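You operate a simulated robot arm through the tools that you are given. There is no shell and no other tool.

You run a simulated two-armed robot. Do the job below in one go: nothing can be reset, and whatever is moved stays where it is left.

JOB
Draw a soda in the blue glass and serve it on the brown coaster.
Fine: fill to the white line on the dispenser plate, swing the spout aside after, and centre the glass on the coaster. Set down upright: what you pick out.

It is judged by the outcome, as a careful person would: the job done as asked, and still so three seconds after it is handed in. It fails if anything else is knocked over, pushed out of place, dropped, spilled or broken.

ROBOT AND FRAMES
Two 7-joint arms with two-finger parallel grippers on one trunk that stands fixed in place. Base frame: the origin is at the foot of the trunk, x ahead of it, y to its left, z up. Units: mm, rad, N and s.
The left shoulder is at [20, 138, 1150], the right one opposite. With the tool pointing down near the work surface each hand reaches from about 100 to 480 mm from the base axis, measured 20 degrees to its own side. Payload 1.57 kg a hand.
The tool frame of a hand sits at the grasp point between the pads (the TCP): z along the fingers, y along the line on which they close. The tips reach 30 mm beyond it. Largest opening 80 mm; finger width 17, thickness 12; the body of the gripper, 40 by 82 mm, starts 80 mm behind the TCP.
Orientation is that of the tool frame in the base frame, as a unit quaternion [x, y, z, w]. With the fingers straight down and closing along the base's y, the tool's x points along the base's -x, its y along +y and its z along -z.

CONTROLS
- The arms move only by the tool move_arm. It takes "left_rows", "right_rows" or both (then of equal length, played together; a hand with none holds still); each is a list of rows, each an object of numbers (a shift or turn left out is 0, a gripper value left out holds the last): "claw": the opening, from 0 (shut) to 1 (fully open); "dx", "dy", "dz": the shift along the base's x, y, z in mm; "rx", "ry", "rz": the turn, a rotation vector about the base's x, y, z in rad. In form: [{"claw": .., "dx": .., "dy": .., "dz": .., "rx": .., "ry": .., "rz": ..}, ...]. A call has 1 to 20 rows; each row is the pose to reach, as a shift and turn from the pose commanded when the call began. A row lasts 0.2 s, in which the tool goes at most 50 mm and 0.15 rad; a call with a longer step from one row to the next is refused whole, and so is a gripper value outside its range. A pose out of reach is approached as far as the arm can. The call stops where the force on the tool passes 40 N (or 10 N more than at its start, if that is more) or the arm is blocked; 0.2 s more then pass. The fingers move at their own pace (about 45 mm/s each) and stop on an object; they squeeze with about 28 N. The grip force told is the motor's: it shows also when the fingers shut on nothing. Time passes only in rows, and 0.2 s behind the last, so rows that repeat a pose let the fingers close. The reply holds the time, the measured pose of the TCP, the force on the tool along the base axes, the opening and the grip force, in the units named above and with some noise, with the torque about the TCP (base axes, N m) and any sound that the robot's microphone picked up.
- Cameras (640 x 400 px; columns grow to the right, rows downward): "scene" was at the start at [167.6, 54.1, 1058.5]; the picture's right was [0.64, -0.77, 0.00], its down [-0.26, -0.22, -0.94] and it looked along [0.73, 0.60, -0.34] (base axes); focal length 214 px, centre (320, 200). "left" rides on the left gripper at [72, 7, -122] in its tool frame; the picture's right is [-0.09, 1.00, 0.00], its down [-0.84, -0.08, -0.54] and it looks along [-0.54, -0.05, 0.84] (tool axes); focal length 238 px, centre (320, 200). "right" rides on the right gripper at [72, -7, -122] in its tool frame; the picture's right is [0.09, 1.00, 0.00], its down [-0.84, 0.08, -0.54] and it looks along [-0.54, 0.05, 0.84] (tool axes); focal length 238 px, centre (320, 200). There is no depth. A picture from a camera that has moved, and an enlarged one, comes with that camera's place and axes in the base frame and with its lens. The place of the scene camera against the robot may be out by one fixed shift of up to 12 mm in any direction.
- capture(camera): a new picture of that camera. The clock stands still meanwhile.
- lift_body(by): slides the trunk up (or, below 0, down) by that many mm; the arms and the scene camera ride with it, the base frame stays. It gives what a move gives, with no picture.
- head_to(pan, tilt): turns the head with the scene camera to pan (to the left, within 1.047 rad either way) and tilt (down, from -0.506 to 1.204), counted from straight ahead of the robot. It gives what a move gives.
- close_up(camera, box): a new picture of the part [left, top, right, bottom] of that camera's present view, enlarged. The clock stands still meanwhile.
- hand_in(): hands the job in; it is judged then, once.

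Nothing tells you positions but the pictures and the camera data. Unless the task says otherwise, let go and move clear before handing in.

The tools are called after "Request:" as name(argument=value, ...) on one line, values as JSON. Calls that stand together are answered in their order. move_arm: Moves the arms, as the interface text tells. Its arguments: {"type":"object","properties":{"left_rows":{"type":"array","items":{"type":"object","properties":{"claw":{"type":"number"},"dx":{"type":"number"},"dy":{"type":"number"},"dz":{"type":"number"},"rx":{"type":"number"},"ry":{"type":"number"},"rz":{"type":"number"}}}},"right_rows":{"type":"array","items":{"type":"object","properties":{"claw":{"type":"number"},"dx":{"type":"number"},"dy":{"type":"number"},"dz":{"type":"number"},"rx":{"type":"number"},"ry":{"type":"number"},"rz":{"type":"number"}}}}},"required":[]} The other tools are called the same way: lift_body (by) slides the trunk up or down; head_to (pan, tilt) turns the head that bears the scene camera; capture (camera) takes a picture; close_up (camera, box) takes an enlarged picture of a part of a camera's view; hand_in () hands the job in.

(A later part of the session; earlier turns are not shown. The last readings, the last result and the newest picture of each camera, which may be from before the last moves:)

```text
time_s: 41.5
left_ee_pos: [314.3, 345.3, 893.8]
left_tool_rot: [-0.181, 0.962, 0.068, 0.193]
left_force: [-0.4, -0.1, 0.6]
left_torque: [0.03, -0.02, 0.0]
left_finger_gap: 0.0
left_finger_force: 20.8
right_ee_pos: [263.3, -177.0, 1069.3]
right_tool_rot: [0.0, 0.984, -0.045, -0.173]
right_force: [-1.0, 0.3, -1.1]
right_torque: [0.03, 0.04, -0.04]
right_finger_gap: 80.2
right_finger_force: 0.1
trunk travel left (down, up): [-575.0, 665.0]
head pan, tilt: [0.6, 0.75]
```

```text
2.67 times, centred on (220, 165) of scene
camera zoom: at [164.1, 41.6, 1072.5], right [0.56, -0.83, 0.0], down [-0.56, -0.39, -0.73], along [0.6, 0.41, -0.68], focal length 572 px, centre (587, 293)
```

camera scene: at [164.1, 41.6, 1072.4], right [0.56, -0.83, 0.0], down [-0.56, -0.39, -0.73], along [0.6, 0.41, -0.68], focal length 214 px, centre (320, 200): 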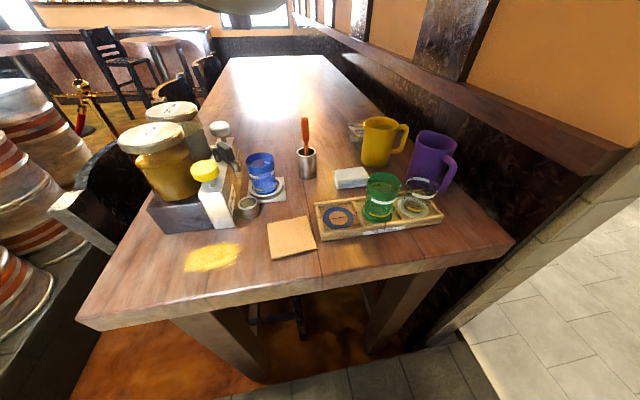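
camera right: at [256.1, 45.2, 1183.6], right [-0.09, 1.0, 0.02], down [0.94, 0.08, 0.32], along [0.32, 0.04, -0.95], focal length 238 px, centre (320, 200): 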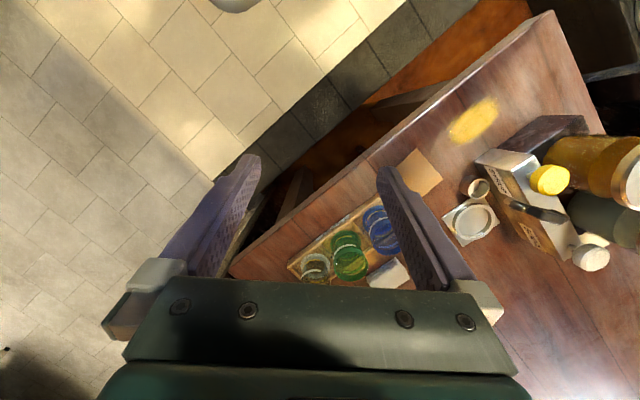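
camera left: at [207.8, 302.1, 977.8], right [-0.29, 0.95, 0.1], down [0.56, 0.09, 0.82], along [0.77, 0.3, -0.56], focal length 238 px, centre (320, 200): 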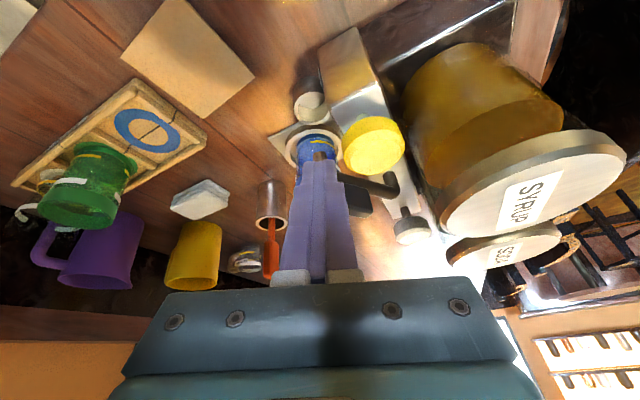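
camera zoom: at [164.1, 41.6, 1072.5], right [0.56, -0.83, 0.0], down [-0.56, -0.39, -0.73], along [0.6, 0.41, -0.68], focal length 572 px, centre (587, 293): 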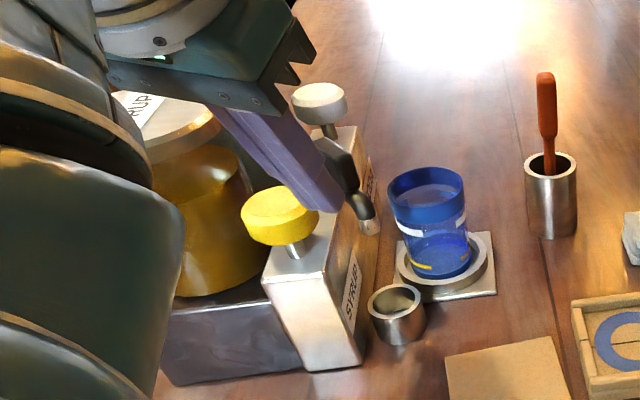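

Re-triangulating gives the nozzle tip at about (356, 366, 820), the pivot near (373, 440) and the yellow knob near (309, 391). I'll drop the closed fingertips between the knob and the nozzle on the near side.

Request:
move_arm(left_rows=[{"dx": 8, "dy": -1}, {"dx": 8, "dy": -1, "dz": -12}, {"dx": 8, "dy": -1, "dz": -25}, {"dx": 8, "dy": -1, "dz": -38}, {"dx": 8, "dy": -1, "dz": -38}])

Request:
close_up(camera="left", box=[240, 0, 460, 220])

Request:
close_up(camera="scene", box=[150, 110, 290, 230])

```text
time_s: 42.7
left_ee_pos: [322.3, 340.7, 855.1]
left_tool_rot: [-0.179, 0.963, 0.066, 0.192]
left_force: [-0.5, 0.1, -0.9]
left_torque: [-0.02, 0.02, 0.0]
left_finger_gap: 0.0
left_finger_force: 21.8
right_ee_pos: [263.5, -177.6, 1068.5]
right_tool_rot: [-0.001, 0.984, -0.045, -0.174]
right_force: [0.3, -0.1, 0.4]
right_torque: [-0.01, 0.02, 0.0]
right_finger_gap: 80.1
right_finger_force: 0.0
trunk travel left (down, up): [-575.0, 665.0]
head pan, tilt: [0.6, 0.75]
```

```text
1.82 times, centred on (350, 110) of left
camera zoom: at [215.7, 299.0, 939.0], right [-0.29, 0.95, 0.09], down [0.56, 0.09, 0.82], along [0.77, 0.29, -0.56], focal length 433 px, centre (266, 364)
```

zoom: 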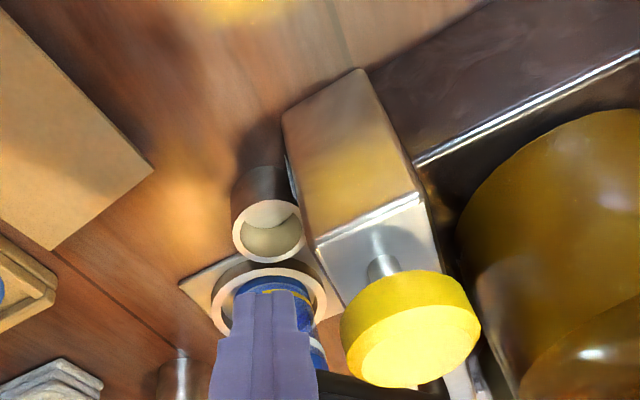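

```text
3.33 times, centred on (220, 170) of scene
camera zoom: at [164.1, 41.6, 1072.5], right [0.56, -0.83, 0.0], down [-0.56, -0.39, -0.73], along [0.6, 0.41, -0.68], focal length 715 px, centre (653, 300)
```

zoom: 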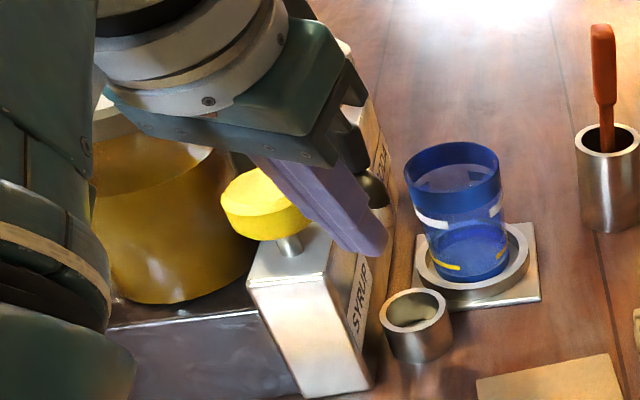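

Request:
move_arm(left_rows=[{"dx": 7, "dy": 6}, {"dx": 14, "dy": 11}, {"dx": 21, "dy": 10.5}, {"dx": 28, "dy": 9.5}, {"dx": 35, "dy": 9}, {"dx": 41, "dy": 9.5}, {"dx": 47, "dy": 10.5}, {"dx": 47, "dy": 10.5}])

Request:
close_up(camera="scene", box=[150, 110, 290, 230])

Request:
close_up(camera="left", box=[240, 0, 460, 220])

```text
time_s: 44.5
left_ee_pos: [369.7, 350.5, 856.1]
left_tool_rot: [-0.181, 0.962, 0.067, 0.191]
left_force: [0.0, -0.5, -0.2]
left_torque: [0.0, 0.01, -0.01]
left_finger_gap: 0.0
left_finger_force: 21.1
right_ee_pos: [264.1, -177.8, 1069.2]
right_tool_rot: [-0.001, 0.984, -0.045, -0.173]
right_force: [-0.5, -0.2, 0.4]
right_torque: [-0.03, -0.03, -0.01]
right_finger_gap: 80.0
right_finger_force: 0.0
trunk travel left (down, up): [-575.0, 665.0]
head pan, tilt: [0.6, 0.75]
```

```text
3.33 times, centred on (220, 170) of scene
camera zoom: at [164.1, 41.6, 1072.5], right [0.56, -0.83, 0.0], down [-0.56, -0.39, -0.73], along [0.6, 0.41, -0.68], focal length 715 px, centre (653, 300)
```

zoom: 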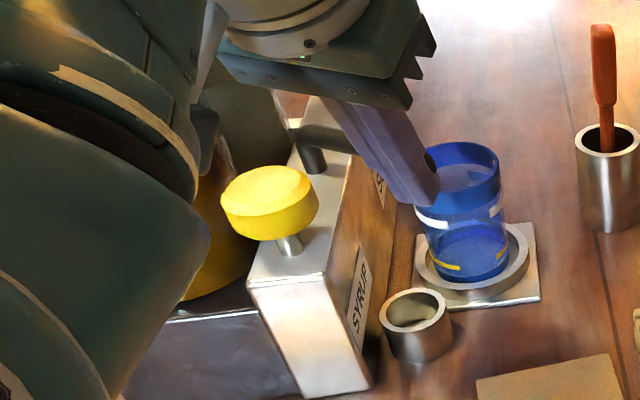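

```text
1.82 times, centred on (350, 110) of left
camera zoom: at [262.5, 309.3, 939.4], right [-0.29, 0.95, 0.09], down [0.56, 0.09, 0.82], along [0.77, 0.29, -0.56], focal length 433 px, centre (266, 364)
```

zoom: 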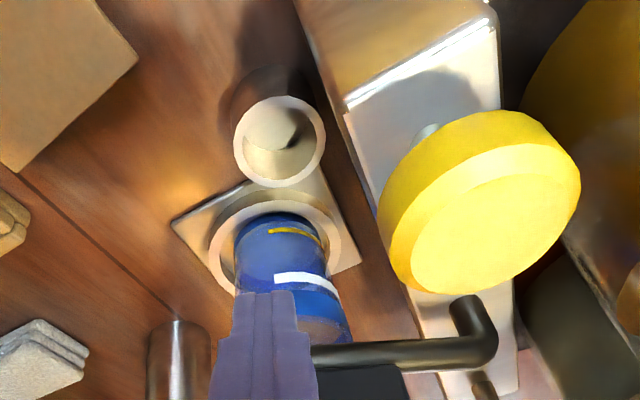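

The spout swings easily. I'll continue along the arc toward the glass.

Request:
move_arm(left_rows=[{"dx": 6, "dy": 1.5}, {"dx": 12, "dy": 3.5}, {"dx": 18.5, "dy": 6}, {"dx": 24, "dy": 9}, {"dx": 29, "dy": 12.5}, {"dx": 33, "dy": 15.5}, {"dx": 33, "dy": 15.5}])

Request:
close_up(camera="scene", box=[150, 110, 290, 230])

Request:
close_up(camera="left", box=[240, 0, 460, 220])

```text
time_s: 46.1
left_ee_pos: [401.8, 367.5, 856.4]
left_tool_rot: [-0.181, 0.962, 0.066, 0.193]
left_force: [0.0, 0.0, 0.9]
left_torque: [0.01, 0.0, -0.04]
left_finger_gap: 0.0
left_finger_force: 21.2
right_ee_pos: [263.0, -176.5, 1069.1]
right_tool_rot: [0.0, 0.984, -0.045, -0.175]
right_force: [1.2, -0.9, -0.4]
right_torque: [0.03, 0.04, 0.0]
right_finger_gap: 80.1
right_finger_force: 0.1
trunk travel left (down, up): [-575.0, 665.0]
head pan, tilt: [0.6, 0.75]
```

```text
3.33 times, centred on (220, 170) of scene
camera zoom: at [164.1, 41.6, 1072.5], right [0.56, -0.83, 0.0], down [-0.56, -0.39, -0.73], along [0.6, 0.41, -0.68], focal length 715 px, centre (653, 300)
```

zoom: 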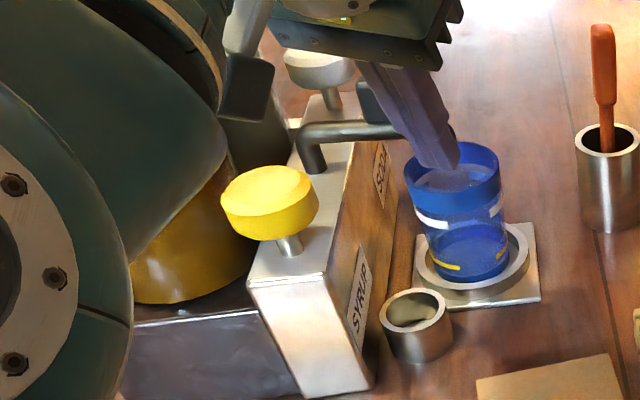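

```text
1.82 times, centred on (350, 110) of left
camera zoom: at [295.5, 325.4, 940.1], right [-0.29, 0.95, 0.09], down [0.56, 0.09, 0.82], along [0.77, 0.29, -0.56], focal length 433 px, centre (266, 364)
```

zoom: 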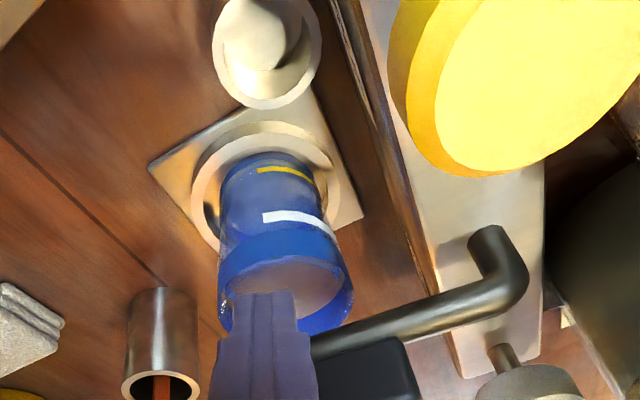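

I'll lift the fingers away to see where the nozzle sits over the glass.

Request:
move_arm(left_rows=[{"dx": -8, "dy": -4}, {"dx": -16, "dy": -8, "dz": 5}, {"dx": -26, "dy": -14, "dz": 15}, {"dx": -36, "dy": -25, "dz": 30}, {"dx": -46, "dy": -40, "dz": 50}, {"dx": -46, "dy": -50, "dz": 60}, {"dx": -46, "dy": -50, "dz": 60}])

Request:
close_up(camera="scene", box=[180, 110, 320, 230])

Request:
capture(camera="left")

Request:
close_up(camera="left", box=[280, 20, 460, 220])

```text
time_s: 47.7
left_ee_pos: [355.1, 317.0, 914.7]
left_tool_rot: [-0.18, 0.962, 0.066, 0.192]
left_force: [-0.1, -0.5, -0.2]
left_torque: [-0.01, -0.01, 0.0]
left_finger_gap: 0.2
left_finger_force: 21.0
right_ee_pos: [263.2, -178.1, 1069.2]
right_tool_rot: [-0.001, 0.984, -0.044, -0.173]
right_force: [0.8, -0.1, -0.3]
right_torque: [-0.02, 0.02, 0.0]
right_finger_gap: 79.8
right_finger_force: 0.1
trunk travel left (down, up): [-575.0, 665.0]
head pan, tilt: [0.6, 0.75]
```

```text
3.33 times, centred on (250, 170) of scene
camera zoom: at [164.1, 41.6, 1072.5], right [0.56, -0.83, 0.0], down [-0.56, -0.39, -0.73], along [0.6, 0.41, -0.68], focal length 715 px, centre (553, 300)
```

zoom: 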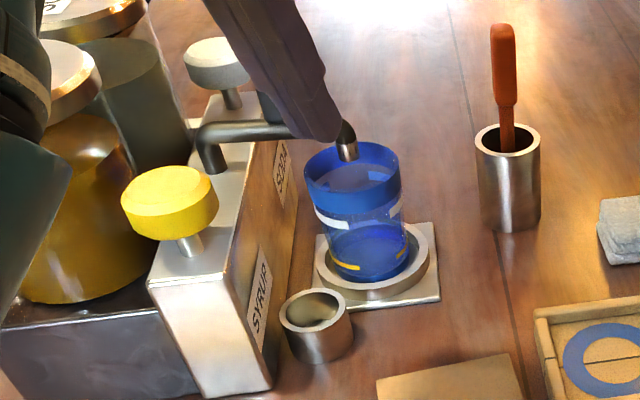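

```text
taken
camera left: at [248.8, 275.4, 999.4], right [-0.29, 0.95, 0.09], down [0.56, 0.09, 0.82], along [0.77, 0.29, -0.56], focal length 238 px, centre (320, 200)
```

left: 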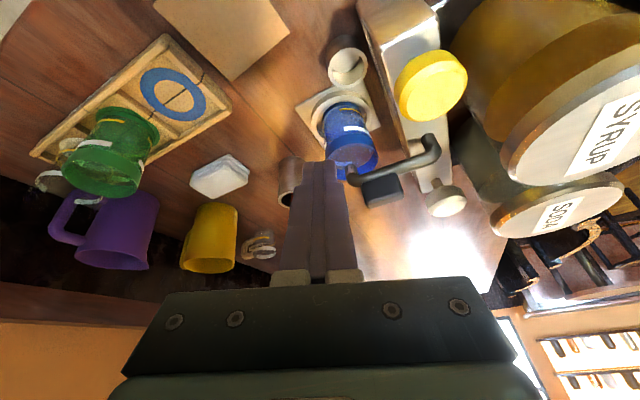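

```text
2.00 times, centred on (370, 120) of left
camera zoom: at [248.8, 275.4, 999.4], right [-0.29, 0.95, 0.09], down [0.56, 0.09, 0.82], along [0.77, 0.29, -0.56], focal length 477 px, centre (220, 360)
```

zoom: 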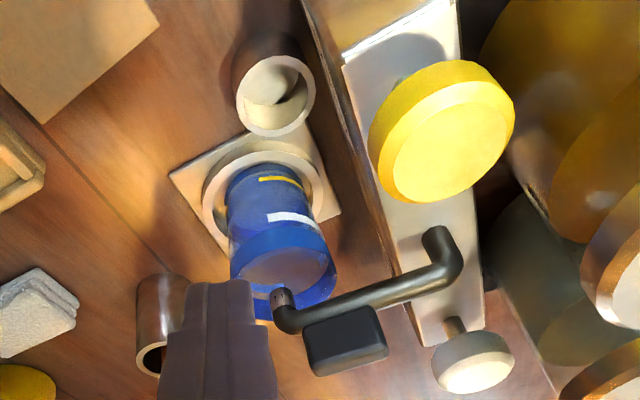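

The nozzle sits centred over the glass in both views, about 12 mm above the rim. Next I'll move the closed fingers to hover above the white soda knob at about (433, 518), going over the spout handle with clearance.

Request:
move_arm(left_rows=[{"dz": 20}, {"dz": 40, "dy": 20, "dx": 5, "rx": 0.018, "ry": -0.033, "rz": 0.081}, {"dz": 45, "dy": 45, "dx": 14, "rx": 0.037, "ry": -0.066, "rz": 0.162}, {"dz": 45, "dy": 70, "dx": 23, "rx": 0.056, "ry": -0.099, "rz": 0.243}, {"dz": 45, "dy": 95, "dx": 32, "rx": 0.074, "ry": -0.131, "rz": 0.325}, {"dz": 45, "dy": 120, "dx": 41, "rx": 0.092, "ry": -0.164, "rz": 0.406}, {"dz": 45, "dy": 145, "dx": 50, "rx": 0.111, "ry": -0.197, "rz": 0.487}, {"dz": 45, "dy": 167, "dx": 60, "rx": 0.13, "ry": -0.23, "rz": 0.568}, {"dz": 45, "dy": 184, "dx": 68, "rx": 0.148, "ry": -0.263, "rz": 0.649}, {"dz": 45, "dy": 184, "dx": 68, "rx": 0.148, "ry": -0.263, "rz": 0.649}])

Request:
capture(camera="left")

Request:
capture(camera="scene")

```text
time_s: 49.9
left_ee_pos: [426.4, 501.0, 960.8]
left_tool_rot: [-0.47, 0.814, 0.169, 0.296]
left_force: [0.1, -0.8, 0.1]
left_torque: [0.0, 0.02, 0.01]
left_finger_gap: 0.1
left_finger_force: 21.4
right_ee_pos: [263.5, -176.4, 1068.3]
right_tool_rot: [0.0, 0.984, -0.045, -0.175]
right_force: [0.0, 1.4, 0.4]
right_torque: [0.0, 0.03, 0.02]
right_finger_gap: 79.8
right_finger_force: 0.0
trunk travel left (down, up): [-575.0, 665.0]
head pan, tilt: [0.6, 0.75]
```

```text
taken
camera left: at [352.3, 388.6, 1008.5], right [-0.83, 0.56, 0.06], down [0.21, 0.22, 0.95], along [0.52, 0.8, -0.3], focal length 238 px, centre (320, 200)
```

left: 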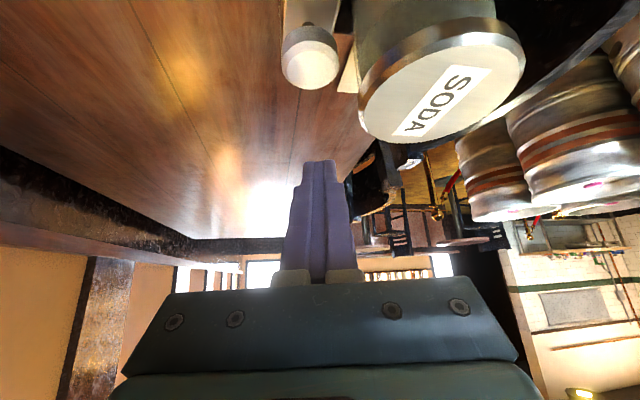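

```text
taken
camera scene: at [164.1, 41.6, 1072.5], right [0.56, -0.83, 0.0], down [-0.56, -0.39, -0.73], along [0.6, 0.41, -0.68], focal length 214 px, centre (320, 200)
```

scene: 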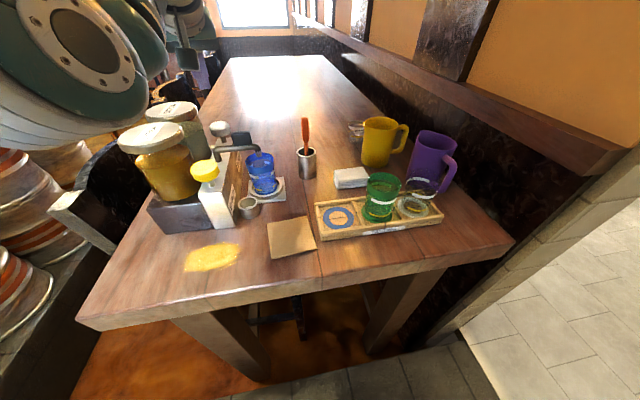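

Request:
move_arm(left_rows=[{"dx": -2, "dy": -5, "dz": -15}, {"dx": -2, "dy": -5, "dz": -30}, {"dx": -2, "dy": -5, "dz": -45}, {"dx": -2, "dy": -5, "dz": -58}, {"dx": -2, "dy": -5, "dz": -64}, {"dx": -2, "dy": -5, "dz": -64}])

Request:
capture(camera="left")

Request:
close_up(camera="scene", box=[130, 70, 310, 220])

```text
time_s: 51.3
left_ee_pos: [422.2, 497.0, 896.2]
left_tool_rot: [-0.469, 0.815, 0.169, 0.295]
left_force: [-0.8, 0.8, 0.0]
left_torque: [0.0, 0.04, -0.01]
left_finger_gap: 0.0
left_finger_force: 21.4
right_ee_pos: [262.9, -177.7, 1069.4]
right_tool_rot: [-0.001, 0.984, -0.045, -0.174]
right_force: [0.2, -0.4, -0.4]
right_torque: [-0.01, 0.01, -0.03]
right_finger_gap: 79.9
right_finger_force: 0.1
trunk travel left (down, up): [-575.0, 665.0]
head pan, tilt: [0.6, 0.75]
```

```text
taken
camera left: at [349.3, 383.7, 943.5], right [-0.83, 0.56, 0.06], down [0.21, 0.22, 0.95], along [0.52, 0.8, -0.3], focal length 238 px, centre (320, 200)
```

left: 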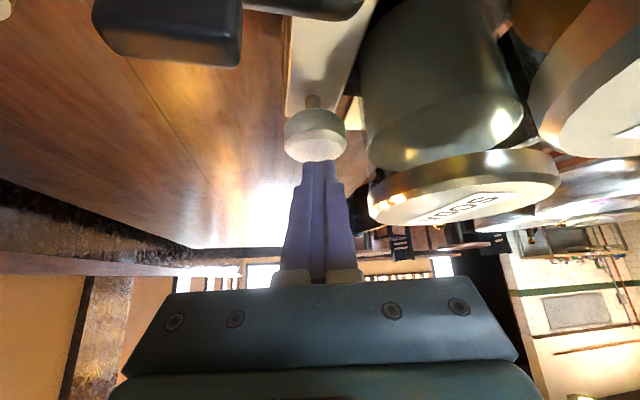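

```text
2.67 times, centred on (220, 145) of scene
camera zoom: at [164.1, 41.6, 1072.5], right [0.56, -0.83, 0.0], down [-0.56, -0.39, -0.73], along [0.6, 0.41, -0.68], focal length 572 px, centre (587, 347)
```

zoom: 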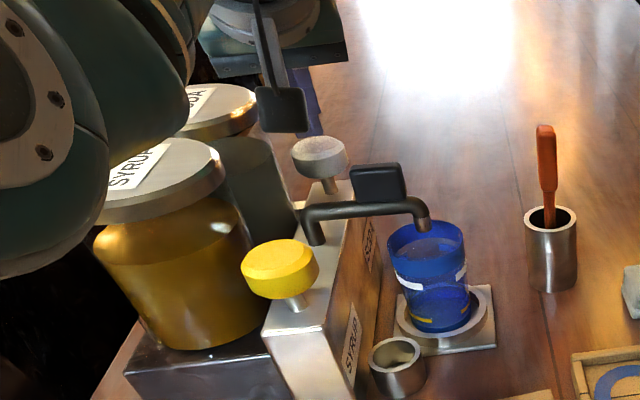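

The fingertips hover just over the white knob and the nozzle is over the glass. I'll press down gently in small steps, watching force and flow.

Request:
move_arm(left_rows=[{"dx": 2, "dz": -3}, {"dx": 2, "dz": -6}, {"dx": 2, "dz": -9}])

Request:
close_up(camera="left", box=[250, 50, 400, 210])

```text
time_s: 52.1
left_ee_pos: [422.5, 496.5, 887.3]
left_tool_rot: [-0.47, 0.814, 0.17, 0.296]
left_force: [-0.1, -0.8, 2.5]
left_torque: [-0.02, -0.02, -0.03]
left_finger_gap: 0.0
left_finger_force: 21.0
right_ee_pos: [263.6, -178.1, 1069.3]
right_tool_rot: [0.0, 0.984, -0.045, -0.174]
right_force: [0.1, 1.0, -0.1]
right_torque: [-0.02, 0.0, -0.02]
right_finger_gap: 80.0
right_finger_force: 0.1
trunk travel left (down, up): [-575.0, 665.0]
head pan, tilt: [0.6, 0.75]
```

```text
2.50 times, centred on (325, 130) of left
camera zoom: at [351.4, 383.4, 935.0], right [-0.83, 0.56, 0.06], down [0.21, 0.22, 0.95], along [0.52, 0.8, -0.3], focal length 596 px, centre (308, 375)
```

zoom: 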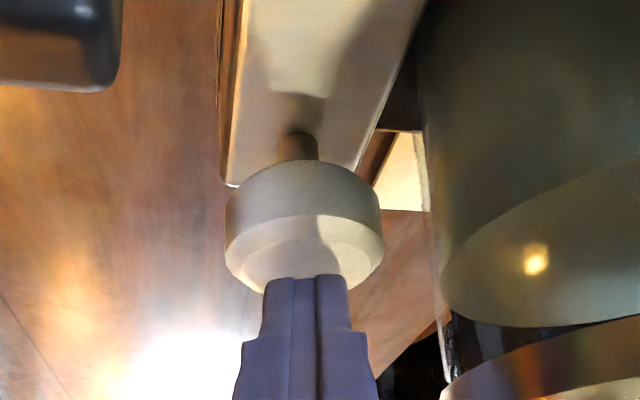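

Request:
move_arm(left_rows=[{"dz": -1}, {"dz": -2}])

Request:
close_up(camera="scene", box=[200, 100, 310, 200])

```text
time_s: 52.7
left_ee_pos: [424.7, 496.7, 884.8]
left_tool_rot: [-0.47, 0.814, 0.169, 0.296]
left_force: [1.4, -0.1, 1.5]
left_torque: [-0.01, -0.04, 0.0]
left_finger_gap: 0.0
left_finger_force: 21.4
right_ee_pos: [263.1, -177.9, 1069.0]
right_tool_rot: [-0.001, 0.984, -0.045, -0.173]
right_force: [-0.3, 0.1, 0.5]
right_torque: [0.01, 0.0, -0.02]
right_finger_gap: 80.0
right_finger_force: 0.0
trunk travel left (down, up): [-575.0, 665.0]
head pan, tilt: [0.6, 0.75]
```

```text
4.00 times, centred on (255, 150) of scene
camera zoom: at [164.5, 41.8, 1072.6], right [0.56, -0.83, 0.0], down [-0.56, -0.39, -0.73], along [0.6, 0.41, -0.68], focal length 858 px, centre (580, 400)
```

zoom: 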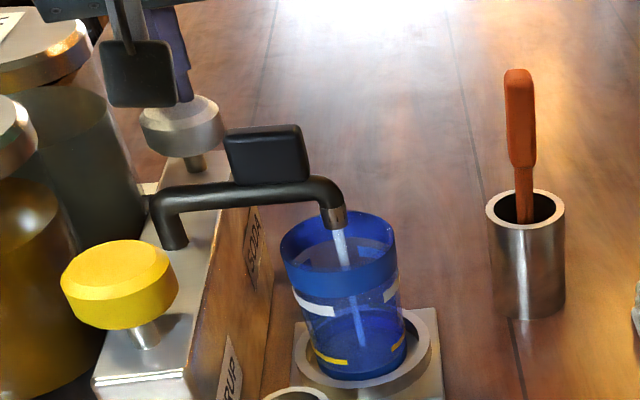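

Soda is flowing into the glass while the knob is held down. I'll hold in short bursts and watch the level.

Request:
move_arm(left_rows=[{"dz": 0}])

Request:
close_up(camera="scene", box=[225, 130, 295, 200])

```text
time_s: 53.1
left_ee_pos: [424.6, 496.1, 884.8]
left_tool_rot: [-0.47, 0.814, 0.169, 0.295]
left_force: [1.4, 0.2, 2.4]
left_torque: [0.04, -0.03, -0.02]
left_finger_gap: 0.0
left_finger_force: 21.5
right_ee_pos: [263.3, -176.6, 1068.5]
right_tool_rot: [-0.001, 0.984, -0.046, -0.173]
right_force: [0.1, 0.4, 0.1]
right_torque: [-0.03, 0.02, 0.0]
right_finger_gap: 80.1
right_finger_force: 0.0
trunk travel left (down, up): [-575.0, 665.0]
head pan, tilt: [0.6, 0.75]
```

```text
5.71 times, centred on (260, 165) of scene
camera zoom: at [164.5, 41.9, 1072.5], right [0.56, -0.83, 0.0], down [-0.56, -0.39, -0.73], along [0.6, 0.41, -0.68], focal length 1226 px, centre (663, 400)
```

zoom: 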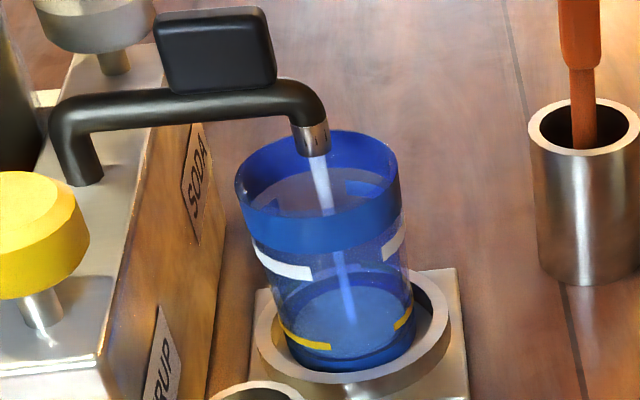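

Request:
move_arm(left_rows=[{"dz": 0}, {"dz": 0}])

Request:
close_up(camera="scene", box=[225, 130, 295, 200])

```text
time_s: 53.7
left_ee_pos: [423.9, 497.8, 885.2]
left_tool_rot: [-0.47, 0.814, 0.169, 0.296]
left_force: [1.4, 0.8, 2.7]
left_torque: [0.07, -0.06, 0.0]
left_finger_gap: 0.2
left_finger_force: 21.6
right_ee_pos: [263.0, -176.9, 1070.1]
right_tool_rot: [-0.001, 0.984, -0.045, -0.173]
right_force: [0.4, -0.7, -0.1]
right_torque: [-0.01, -0.01, 0.0]
right_finger_gap: 80.2
right_finger_force: 0.0
trunk travel left (down, up): [-575.0, 665.0]
head pan, tilt: [0.6, 0.75]
```

```text
5.71 times, centred on (260, 165) of scene
camera zoom: at [164.5, 41.9, 1072.5], right [0.56, -0.83, 0.0], down [-0.56, -0.39, -0.73], along [0.6, 0.41, -0.68], focal length 1226 px, centre (663, 400)
```

zoom: 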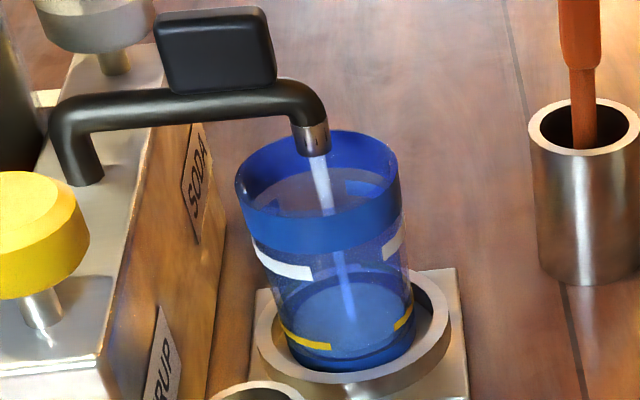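

Request:
move_arm(left_rows=[{"dz": 0}, {"dz": 0}, {"dz": 0}, {"dz": 0}])

Request:
close_up(camera="scene", box=[245, 140, 285, 190])

```text
time_s: 54.7
left_ee_pos: [424.2, 495.4, 884.9]
left_tool_rot: [-0.469, 0.814, 0.169, 0.296]
left_force: [0.7, 0.0, 2.7]
left_torque: [0.05, -0.06, -0.03]
left_finger_gap: 0.4
left_finger_force: 21.3
right_ee_pos: [263.5, -177.7, 1068.9]
right_tool_rot: [-0.001, 0.984, -0.044, -0.174]
right_force: [0.1, 0.6, 0.6]
right_torque: [-0.02, -0.01, 0.01]
right_finger_gap: 79.9
right_finger_force: 0.1
trunk travel left (down, up): [-575.0, 665.0]
head pan, tilt: [0.6, 0.75]
```

```text
8.00 times, centred on (265, 165) of scene
camera zoom: at [164.4, 41.9, 1072.5], right [0.56, -0.83, 0.0], down [-0.56, -0.39, -0.73], along [0.6, 0.41, -0.68], focal length 1716 px, centre (760, 480)
```

zoom: 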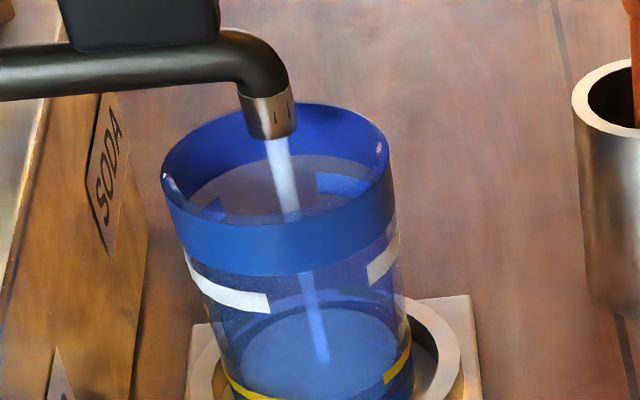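

Request:
close_up(camera="scene", box=[240, 150, 288, 198])

```text
8.33 times, centred on (264, 174) of scene
camera zoom: at [164.4, 41.9, 1072.5], right [0.56, -0.83, 0.0], down [-0.56, -0.39, -0.73], along [0.6, 0.41, -0.68], focal length 1787 px, centre (787, 417)
```

zoom: 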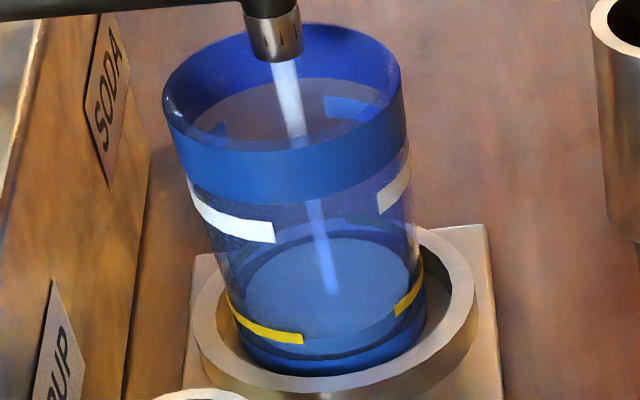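

The level is about at the yellow line after 2 seconds or so, and the white line is several times higher. I'll keep holding for a longer stretch and check.

Request:
move_arm(left_rows=[{"dz": 0}, {"dz": 0}, {"dz": 0}, {"dz": 0}, {"dz": 0}, {"dz": 0}, {"dz": 0}, {"dz": 0}, {"dz": 0}, {"dz": 0}])

Request:
close_up(camera="scene", box=[240, 150, 288, 198])

```text
time_s: 56.9
left_ee_pos: [424.0, 495.4, 886.1]
left_tool_rot: [-0.469, 0.815, 0.168, 0.297]
left_force: [0.6, 0.8, 3.1]
left_torque: [0.05, -0.04, 0.0]
left_finger_gap: 0.0
left_finger_force: 21.0
right_ee_pos: [263.4, -177.5, 1069.8]
right_tool_rot: [-0.001, 0.984, -0.045, -0.174]
right_force: [-0.6, 0.4, 0.0]
right_torque: [0.0, -0.03, -0.02]
right_finger_gap: 80.0
right_finger_force: 0.1
trunk travel left (down, up): [-575.0, 665.0]
head pan, tilt: [0.6, 0.75]
```

```text
8.33 times, centred on (264, 174) of scene
camera zoom: at [164.4, 41.9, 1072.5], right [0.56, -0.83, 0.0], down [-0.56, -0.39, -0.73], along [0.6, 0.41, -0.68], focal length 1787 px, centre (787, 417)
```

zoom: 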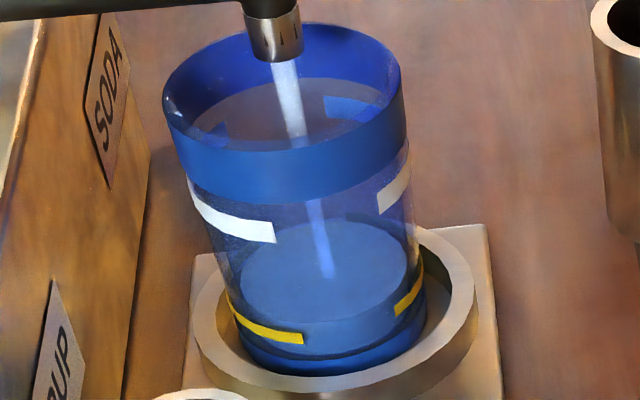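

Request:
move_arm(left_rows=[{"dz": 0}, {"dz": 0}, {"dz": 0}, {"dz": 0}, {"dz": 0}, {"dz": 0}, {"dz": 0}, {"dz": 0}, {"dz": 0}, {"dz": 0}, {"dz": 0}, {"dz": 0}, {"dz": 0}, {"dz": 0}, {"dz": 0}, {"dz": 0}, {"dz": 0}, {"dz": 0}, {"dz": 0}])

Request:
close_up(camera="scene", box=[240, 150, 288, 198])

```text
time_s: 60.9
left_ee_pos: [423.7, 496.5, 885.6]
left_tool_rot: [-0.469, 0.815, 0.169, 0.296]
left_force: [1.6, 1.1, 1.8]
left_torque: [0.06, -0.06, 0.04]
left_finger_gap: 0.0
left_finger_force: 20.8
right_ee_pos: [263.9, -177.1, 1068.5]
right_tool_rot: [0.0, 0.984, -0.046, -0.174]
right_force: [0.6, 0.4, -0.2]
right_torque: [-0.01, -0.01, 0.04]
right_finger_gap: 79.9
right_finger_force: 0.0
trunk travel left (down, up): [-575.0, 665.0]
head pan, tilt: [0.6, 0.75]
```

```text
8.33 times, centred on (264, 174) of scene
camera zoom: at [164.4, 41.9, 1072.5], right [0.56, -0.83, 0.0], down [-0.56, -0.39, -0.73], along [0.6, 0.41, -0.68], focal length 1787 px, centre (787, 417)
```

zoom: 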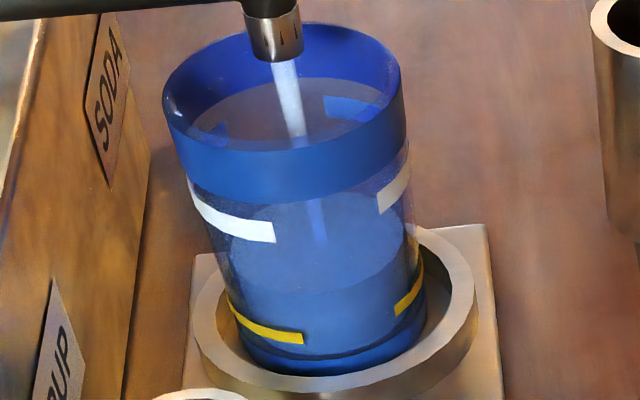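

Request:
move_arm(left_rows=[{"dz": 0}, {"dz": 0}, {"dz": 0}, {"dz": 0}, {"dz": 0}, {"dz": 0}, {"dz": 0}, {"dz": 0}, {"dz": 0}, {"dz": 0}, {"dz": 0}, {"dz": 0}, {"dz": 0}, {"dz": 0}, {"dz": 0}, {"dz": 0}, {"dz": 0}, {"dz": 0}, {"dz": 0}])

Request:
close_up(camera="scene", box=[240, 150, 288, 198])

```text
time_s: 64.9
left_ee_pos: [423.4, 496.1, 884.9]
left_tool_rot: [-0.47, 0.814, 0.169, 0.296]
left_force: [1.3, -0.1, 2.2]
left_torque: [0.04, -0.04, -0.01]
left_finger_gap: 0.3
left_finger_force: 21.7
right_ee_pos: [263.7, -176.7, 1069.4]
right_tool_rot: [0.0, 0.984, -0.045, -0.174]
right_force: [-0.9, -0.2, 0.7]
right_torque: [0.03, 0.0, -0.01]
right_finger_gap: 80.2
right_finger_force: 0.0
trunk travel left (down, up): [-575.0, 665.0]
head pan, tilt: [0.6, 0.75]
```

```text
8.33 times, centred on (264, 174) of scene
camera zoom: at [164.4, 41.9, 1072.5], right [0.56, -0.83, 0.0], down [-0.56, -0.39, -0.73], along [0.6, 0.41, -0.68], focal length 1787 px, centre (787, 417)
```

zoom: 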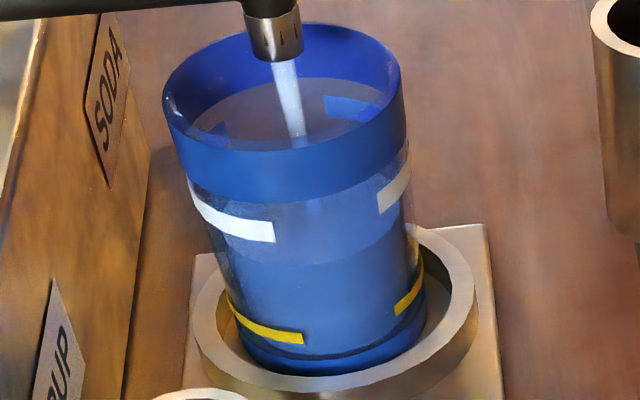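

Request:
close_up(camera="scene", box=[250, 166, 278, 190])

```text
16.00 times, centred on (264, 178) of scene
camera zoom: at [164.4, 41.9, 1072.5], right [0.56, -0.83, 0.0], down [-0.56, -0.39, -0.73], along [0.6, 0.41, -0.68], focal length 3432 px, centre (1216, 552)
```

zoom: 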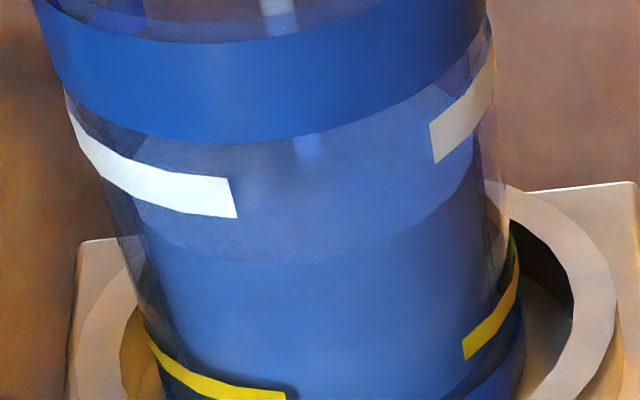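

The surface is still about 10 mm below the white line and rising at roughly 2.4 mm/s. I'll hold for another 2.6 s and re-measure.

Request:
move_arm(left_rows=[{"dz": 0}, {"dz": 0}, {"dz": 0}, {"dz": 0}, {"dz": 0}, {"dz": 0}, {"dz": 0}, {"dz": 0}, {"dz": 0}, {"dz": 0}, {"dz": 0}, {"dz": 0}])

Request:
close_up(camera="scene", box=[250, 150, 278, 174])

Request:
close_up(camera="scene", box=[250, 166, 278, 190])

```text
time_s: 67.5
left_ee_pos: [424.0, 496.2, 884.7]
left_tool_rot: [-0.469, 0.815, 0.169, 0.296]
left_force: [-0.2, 0.1, 2.4]
left_torque: [0.04, -0.02, -0.03]
left_finger_gap: 0.0
left_finger_force: 20.9
right_ee_pos: [264.2, -177.7, 1068.3]
right_tool_rot: [0.0, 0.984, -0.046, -0.174]
right_force: [-0.3, -0.3, 0.0]
right_torque: [0.0, -0.02, 0.02]
right_finger_gap: 79.8
right_finger_force: 0.1
trunk travel left (down, up): [-575.0, 665.0]
head pan, tilt: [0.6, 0.75]
```

```text
16.00 times, centred on (264, 162) of scene
camera zoom: at [164.4, 41.9, 1072.5], right [0.56, -0.83, 0.0], down [-0.56, -0.39, -0.73], along [0.6, 0.41, -0.68], focal length 3432 px, centre (1216, 808)
```

zoom: 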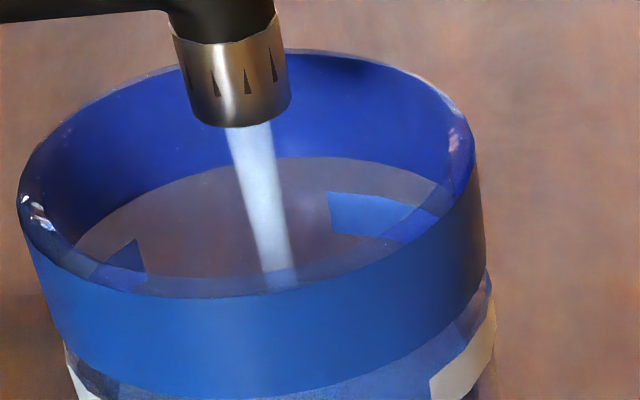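

```text
16.00 times, centred on (264, 178) of scene
camera zoom: at [164.4, 41.9, 1072.5], right [0.56, -0.83, 0.0], down [-0.56, -0.39, -0.73], along [0.6, 0.41, -0.68], focal length 3432 px, centre (1216, 552)
```

zoom: 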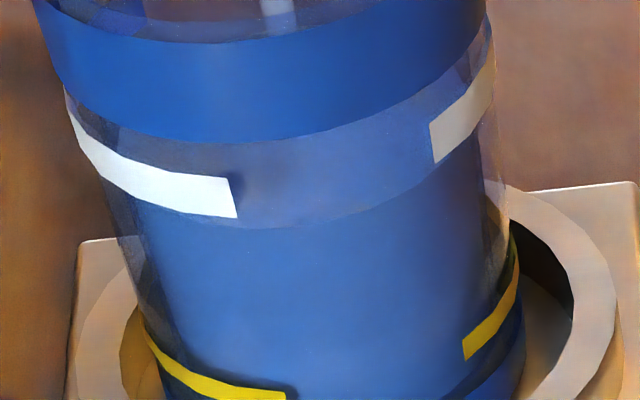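

Request:
move_arm(left_rows=[{"dz": 0}, {"dz": 0}, {"dz": 0}, {"dz": 0}, {"dz": 0}, {"dz": 0}, {"dz": 0}])

Request:
close_up(camera="scene", box=[250, 166, 278, 190])

```text
time_s: 69.1
left_ee_pos: [423.7, 497.0, 885.6]
left_tool_rot: [-0.469, 0.814, 0.169, 0.297]
left_force: [0.2, 0.3, 2.7]
left_torque: [0.0, 0.03, -0.01]
left_finger_gap: 0.1
left_finger_force: 21.2
right_ee_pos: [262.6, -177.6, 1068.4]
right_tool_rot: [0.0, 0.984, -0.045, -0.174]
right_force: [0.1, -0.3, -0.3]
right_torque: [0.0, 0.01, 0.0]
right_finger_gap: 80.3
right_finger_force: 0.0
trunk travel left (down, up): [-575.0, 665.0]
head pan, tilt: [0.6, 0.75]
```

```text
16.00 times, centred on (264, 178) of scene
camera zoom: at [164.4, 41.9, 1072.5], right [0.56, -0.83, 0.0], down [-0.56, -0.39, -0.73], along [0.6, 0.41, -0.68], focal length 3432 px, centre (1216, 552)
```

zoom: 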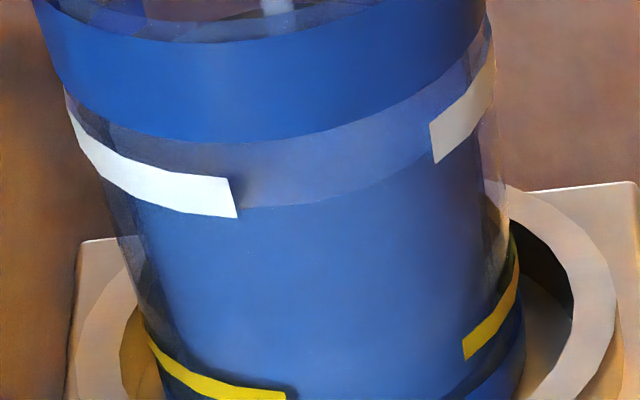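

The level is at the lower edge of the white band. I'll hold briefly, release the knob, and measure with the flow stopped.

Request:
move_arm(left_rows=[{"dz": 0}, {"dz": 0}, {"dz": 0}, {"dz": 0}, {"dz": 14}, {"dz": 20}])

Request:
close_up(camera="scene", box=[250, 166, 278, 190])

Request:
close_up(camera="scene", box=[240, 150, 288, 198])

```text
time_s: 70.5
left_ee_pos: [423.8, 496.6, 905.1]
left_tool_rot: [-0.469, 0.815, 0.168, 0.296]
left_force: [-0.1, 0.3, -0.1]
left_torque: [0.0, -0.03, -0.02]
left_finger_gap: 0.0
left_finger_force: 21.5
right_ee_pos: [263.3, -175.8, 1068.1]
right_tool_rot: [0.0, 0.984, -0.044, -0.173]
right_force: [0.1, -1.2, 0.0]
right_torque: [-0.03, 0.01, 0.05]
right_finger_gap: 80.0
right_finger_force: 0.0
trunk travel left (down, up): [-575.0, 665.0]
head pan, tilt: [0.6, 0.75]
```

```text
16.00 times, centred on (264, 178) of scene
camera zoom: at [164.1, 41.6, 1072.4], right [0.56, -0.83, 0.0], down [-0.56, -0.39, -0.73], along [0.6, 0.41, -0.68], focal length 3432 px, centre (1216, 552)
```

zoom: 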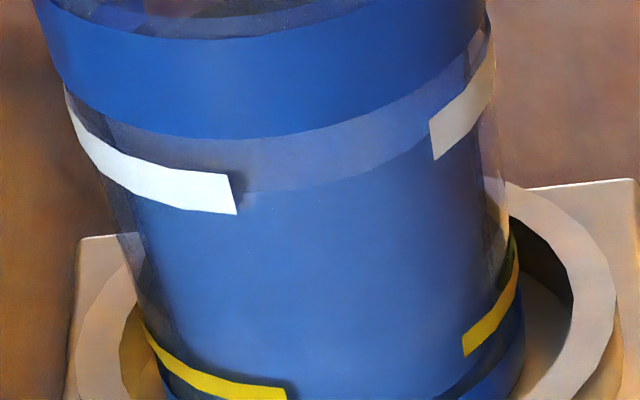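

```text
8.33 times, centred on (264, 174) of scene
camera zoom: at [164.1, 41.6, 1072.4], right [0.56, -0.83, 0.0], down [-0.56, -0.39, -0.73], along [0.6, 0.41, -0.68], focal length 1787 px, centre (787, 417)
```

zoom: 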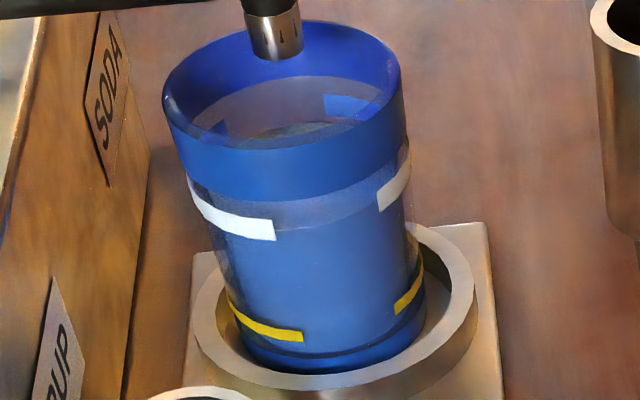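

Request:
close_up(camera="scene", box=[250, 150, 278, 174])

```text
16.00 times, centred on (264, 162) of scene
camera zoom: at [164.1, 41.6, 1072.4], right [0.56, -0.83, 0.0], down [-0.56, -0.39, -0.73], along [0.6, 0.41, -0.68], focal length 3432 px, centre (1216, 808)
```

zoom: 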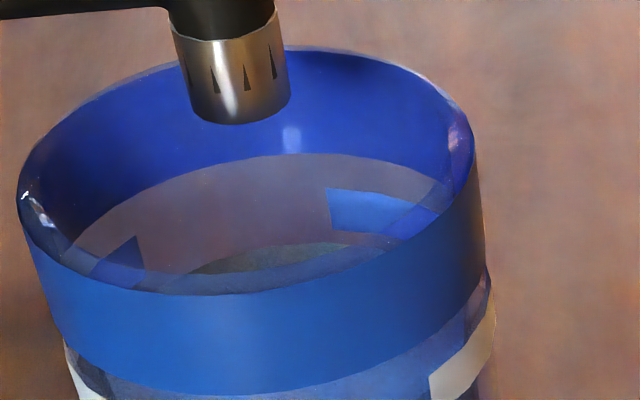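

The flow has stopped. Comparing the near and far arcs, the surface is about 2 to 2.5 mm below the middle of the white line. I'll give one short top-up press of about 0.9 s.

Request:
move_arm(left_rows=[{"dz": -12}, {"dz": -20}, {"dz": -20}, {"dz": -20}, {"dz": -20}, {"dz": -20}, {"dz": -5}, {"dz": 0}, {"dz": 0}])

Request:
close_up(camera="scene", box=[250, 150, 278, 174])

Request:
close_up(camera="scene", box=[250, 166, 278, 190])

```text
time_s: 72.5
left_ee_pos: [423.8, 495.5, 905.6]
left_tool_rot: [-0.47, 0.814, 0.169, 0.295]
left_force: [-0.4, 0.1, 0.2]
left_torque: [-0.03, -0.03, 0.03]
left_finger_gap: 0.0
left_finger_force: 21.3
right_ee_pos: [262.6, -177.8, 1069.2]
right_tool_rot: [0.0, 0.984, -0.044, -0.174]
right_force: [1.4, 0.0, -0.2]
right_torque: [0.0, 0.0, 0.01]
right_finger_gap: 80.1
right_finger_force: 0.1
trunk travel left (down, up): [-575.0, 665.0]
head pan, tilt: [0.6, 0.75]
```

```text
16.00 times, centred on (264, 162) of scene
camera zoom: at [164.1, 41.6, 1072.4], right [0.56, -0.83, 0.0], down [-0.56, -0.39, -0.73], along [0.6, 0.41, -0.68], focal length 3432 px, centre (1216, 808)
```

zoom: 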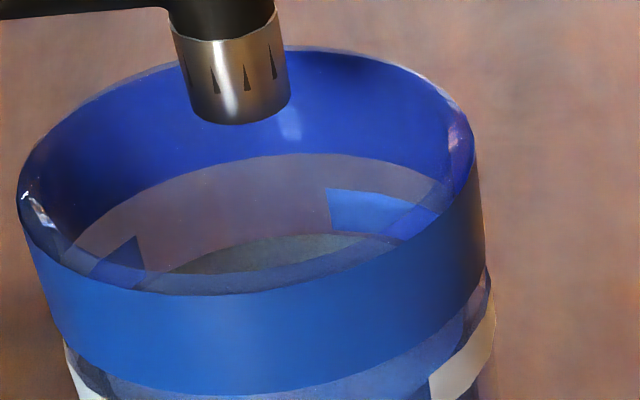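

```text
16.00 times, centred on (264, 178) of scene
camera zoom: at [164.1, 41.6, 1072.4], right [0.56, -0.83, 0.0], down [-0.56, -0.39, -0.73], along [0.6, 0.41, -0.68], focal length 3432 px, centre (1216, 552)
```

zoom: 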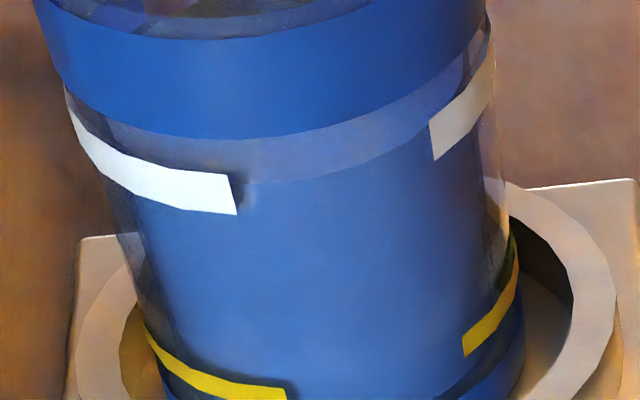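

The level is now within about 1 mm of the middle of the white line, and the flow has stopped. Next is swinging the spout aside. I'll raise the hand and steepen it on the far side of the spout handle.

Request:
move_arm(left_rows=[{"dz": 20}, {"dz": 40}, {"dz": 50, "dy": -10, "rx": -0.049, "ry": 0.046, "rz": -0.072}, {"dz": 50, "dx": 3, "dy": -20, "rx": -0.098, "ry": 0.091, "rz": -0.143}, {"dz": 50, "dx": 6, "dy": -30, "rx": -0.147, "ry": 0.137, "rz": -0.215}, {"dz": 50, "dx": 9, "dy": -38, "rx": -0.196, "ry": 0.183, "rz": -0.287}, {"dz": 50, "dx": 12, "dy": -46, "rx": -0.245, "ry": 0.228, "rz": -0.358}, {"dz": 50, "dx": 14, "dy": -50, "rx": -0.294, "ry": 0.274, "rz": -0.43}, {"dz": 50, "dx": 14, "dy": -50, "rx": -0.294, "ry": 0.274, "rz": -0.43}])

Request:
capture(camera="left")

Request:
close_up(camera="scene", box=[180, 80, 310, 200])

```text
time_s: 74.5
left_ee_pos: [438.6, 444.7, 955.3]
left_tool_rot: [-0.296, 0.944, 0.044, 0.141]
left_force: [0.0, -0.4, 0.1]
left_torque: [-0.01, 0.0, -0.03]
left_finger_gap: 0.1
left_finger_force: 21.3
right_ee_pos: [262.6, -177.9, 1068.6]
right_tool_rot: [-0.001, 0.984, -0.044, -0.174]
right_force: [-0.1, 0.3, 0.1]
right_torque: [-0.03, -0.02, 0.02]
right_finger_gap: 80.2
right_finger_force: 0.0
trunk travel left (down, up): [-575.0, 665.0]
head pan, tilt: [0.6, 0.75]
```

```text
taken
camera left: at [348.5, 390.1, 1050.8], right [-0.5, 0.87, 0.03], down [0.57, 0.3, 0.76], along [0.65, 0.39, -0.65], focal length 238 px, centre (320, 200)
```

left: 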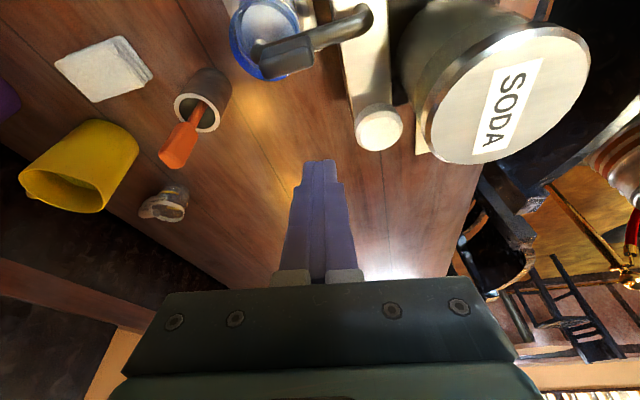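

```text
3.33 times, centred on (245, 140) of scene
camera zoom: at [164.1, 41.6, 1072.5], right [0.56, -0.83, 0.0], down [-0.56, -0.39, -0.73], along [0.6, 0.41, -0.68], focal length 715 px, centre (570, 400)
```

zoom: 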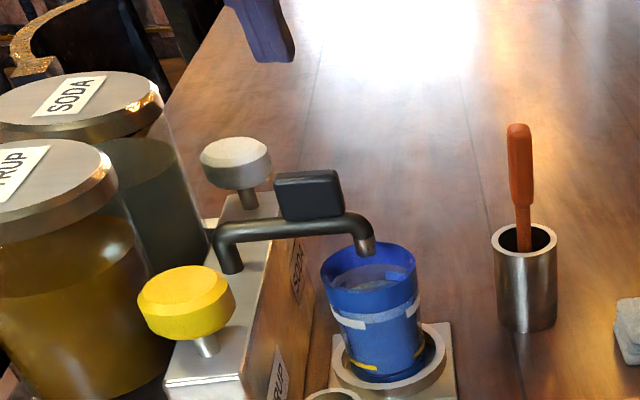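

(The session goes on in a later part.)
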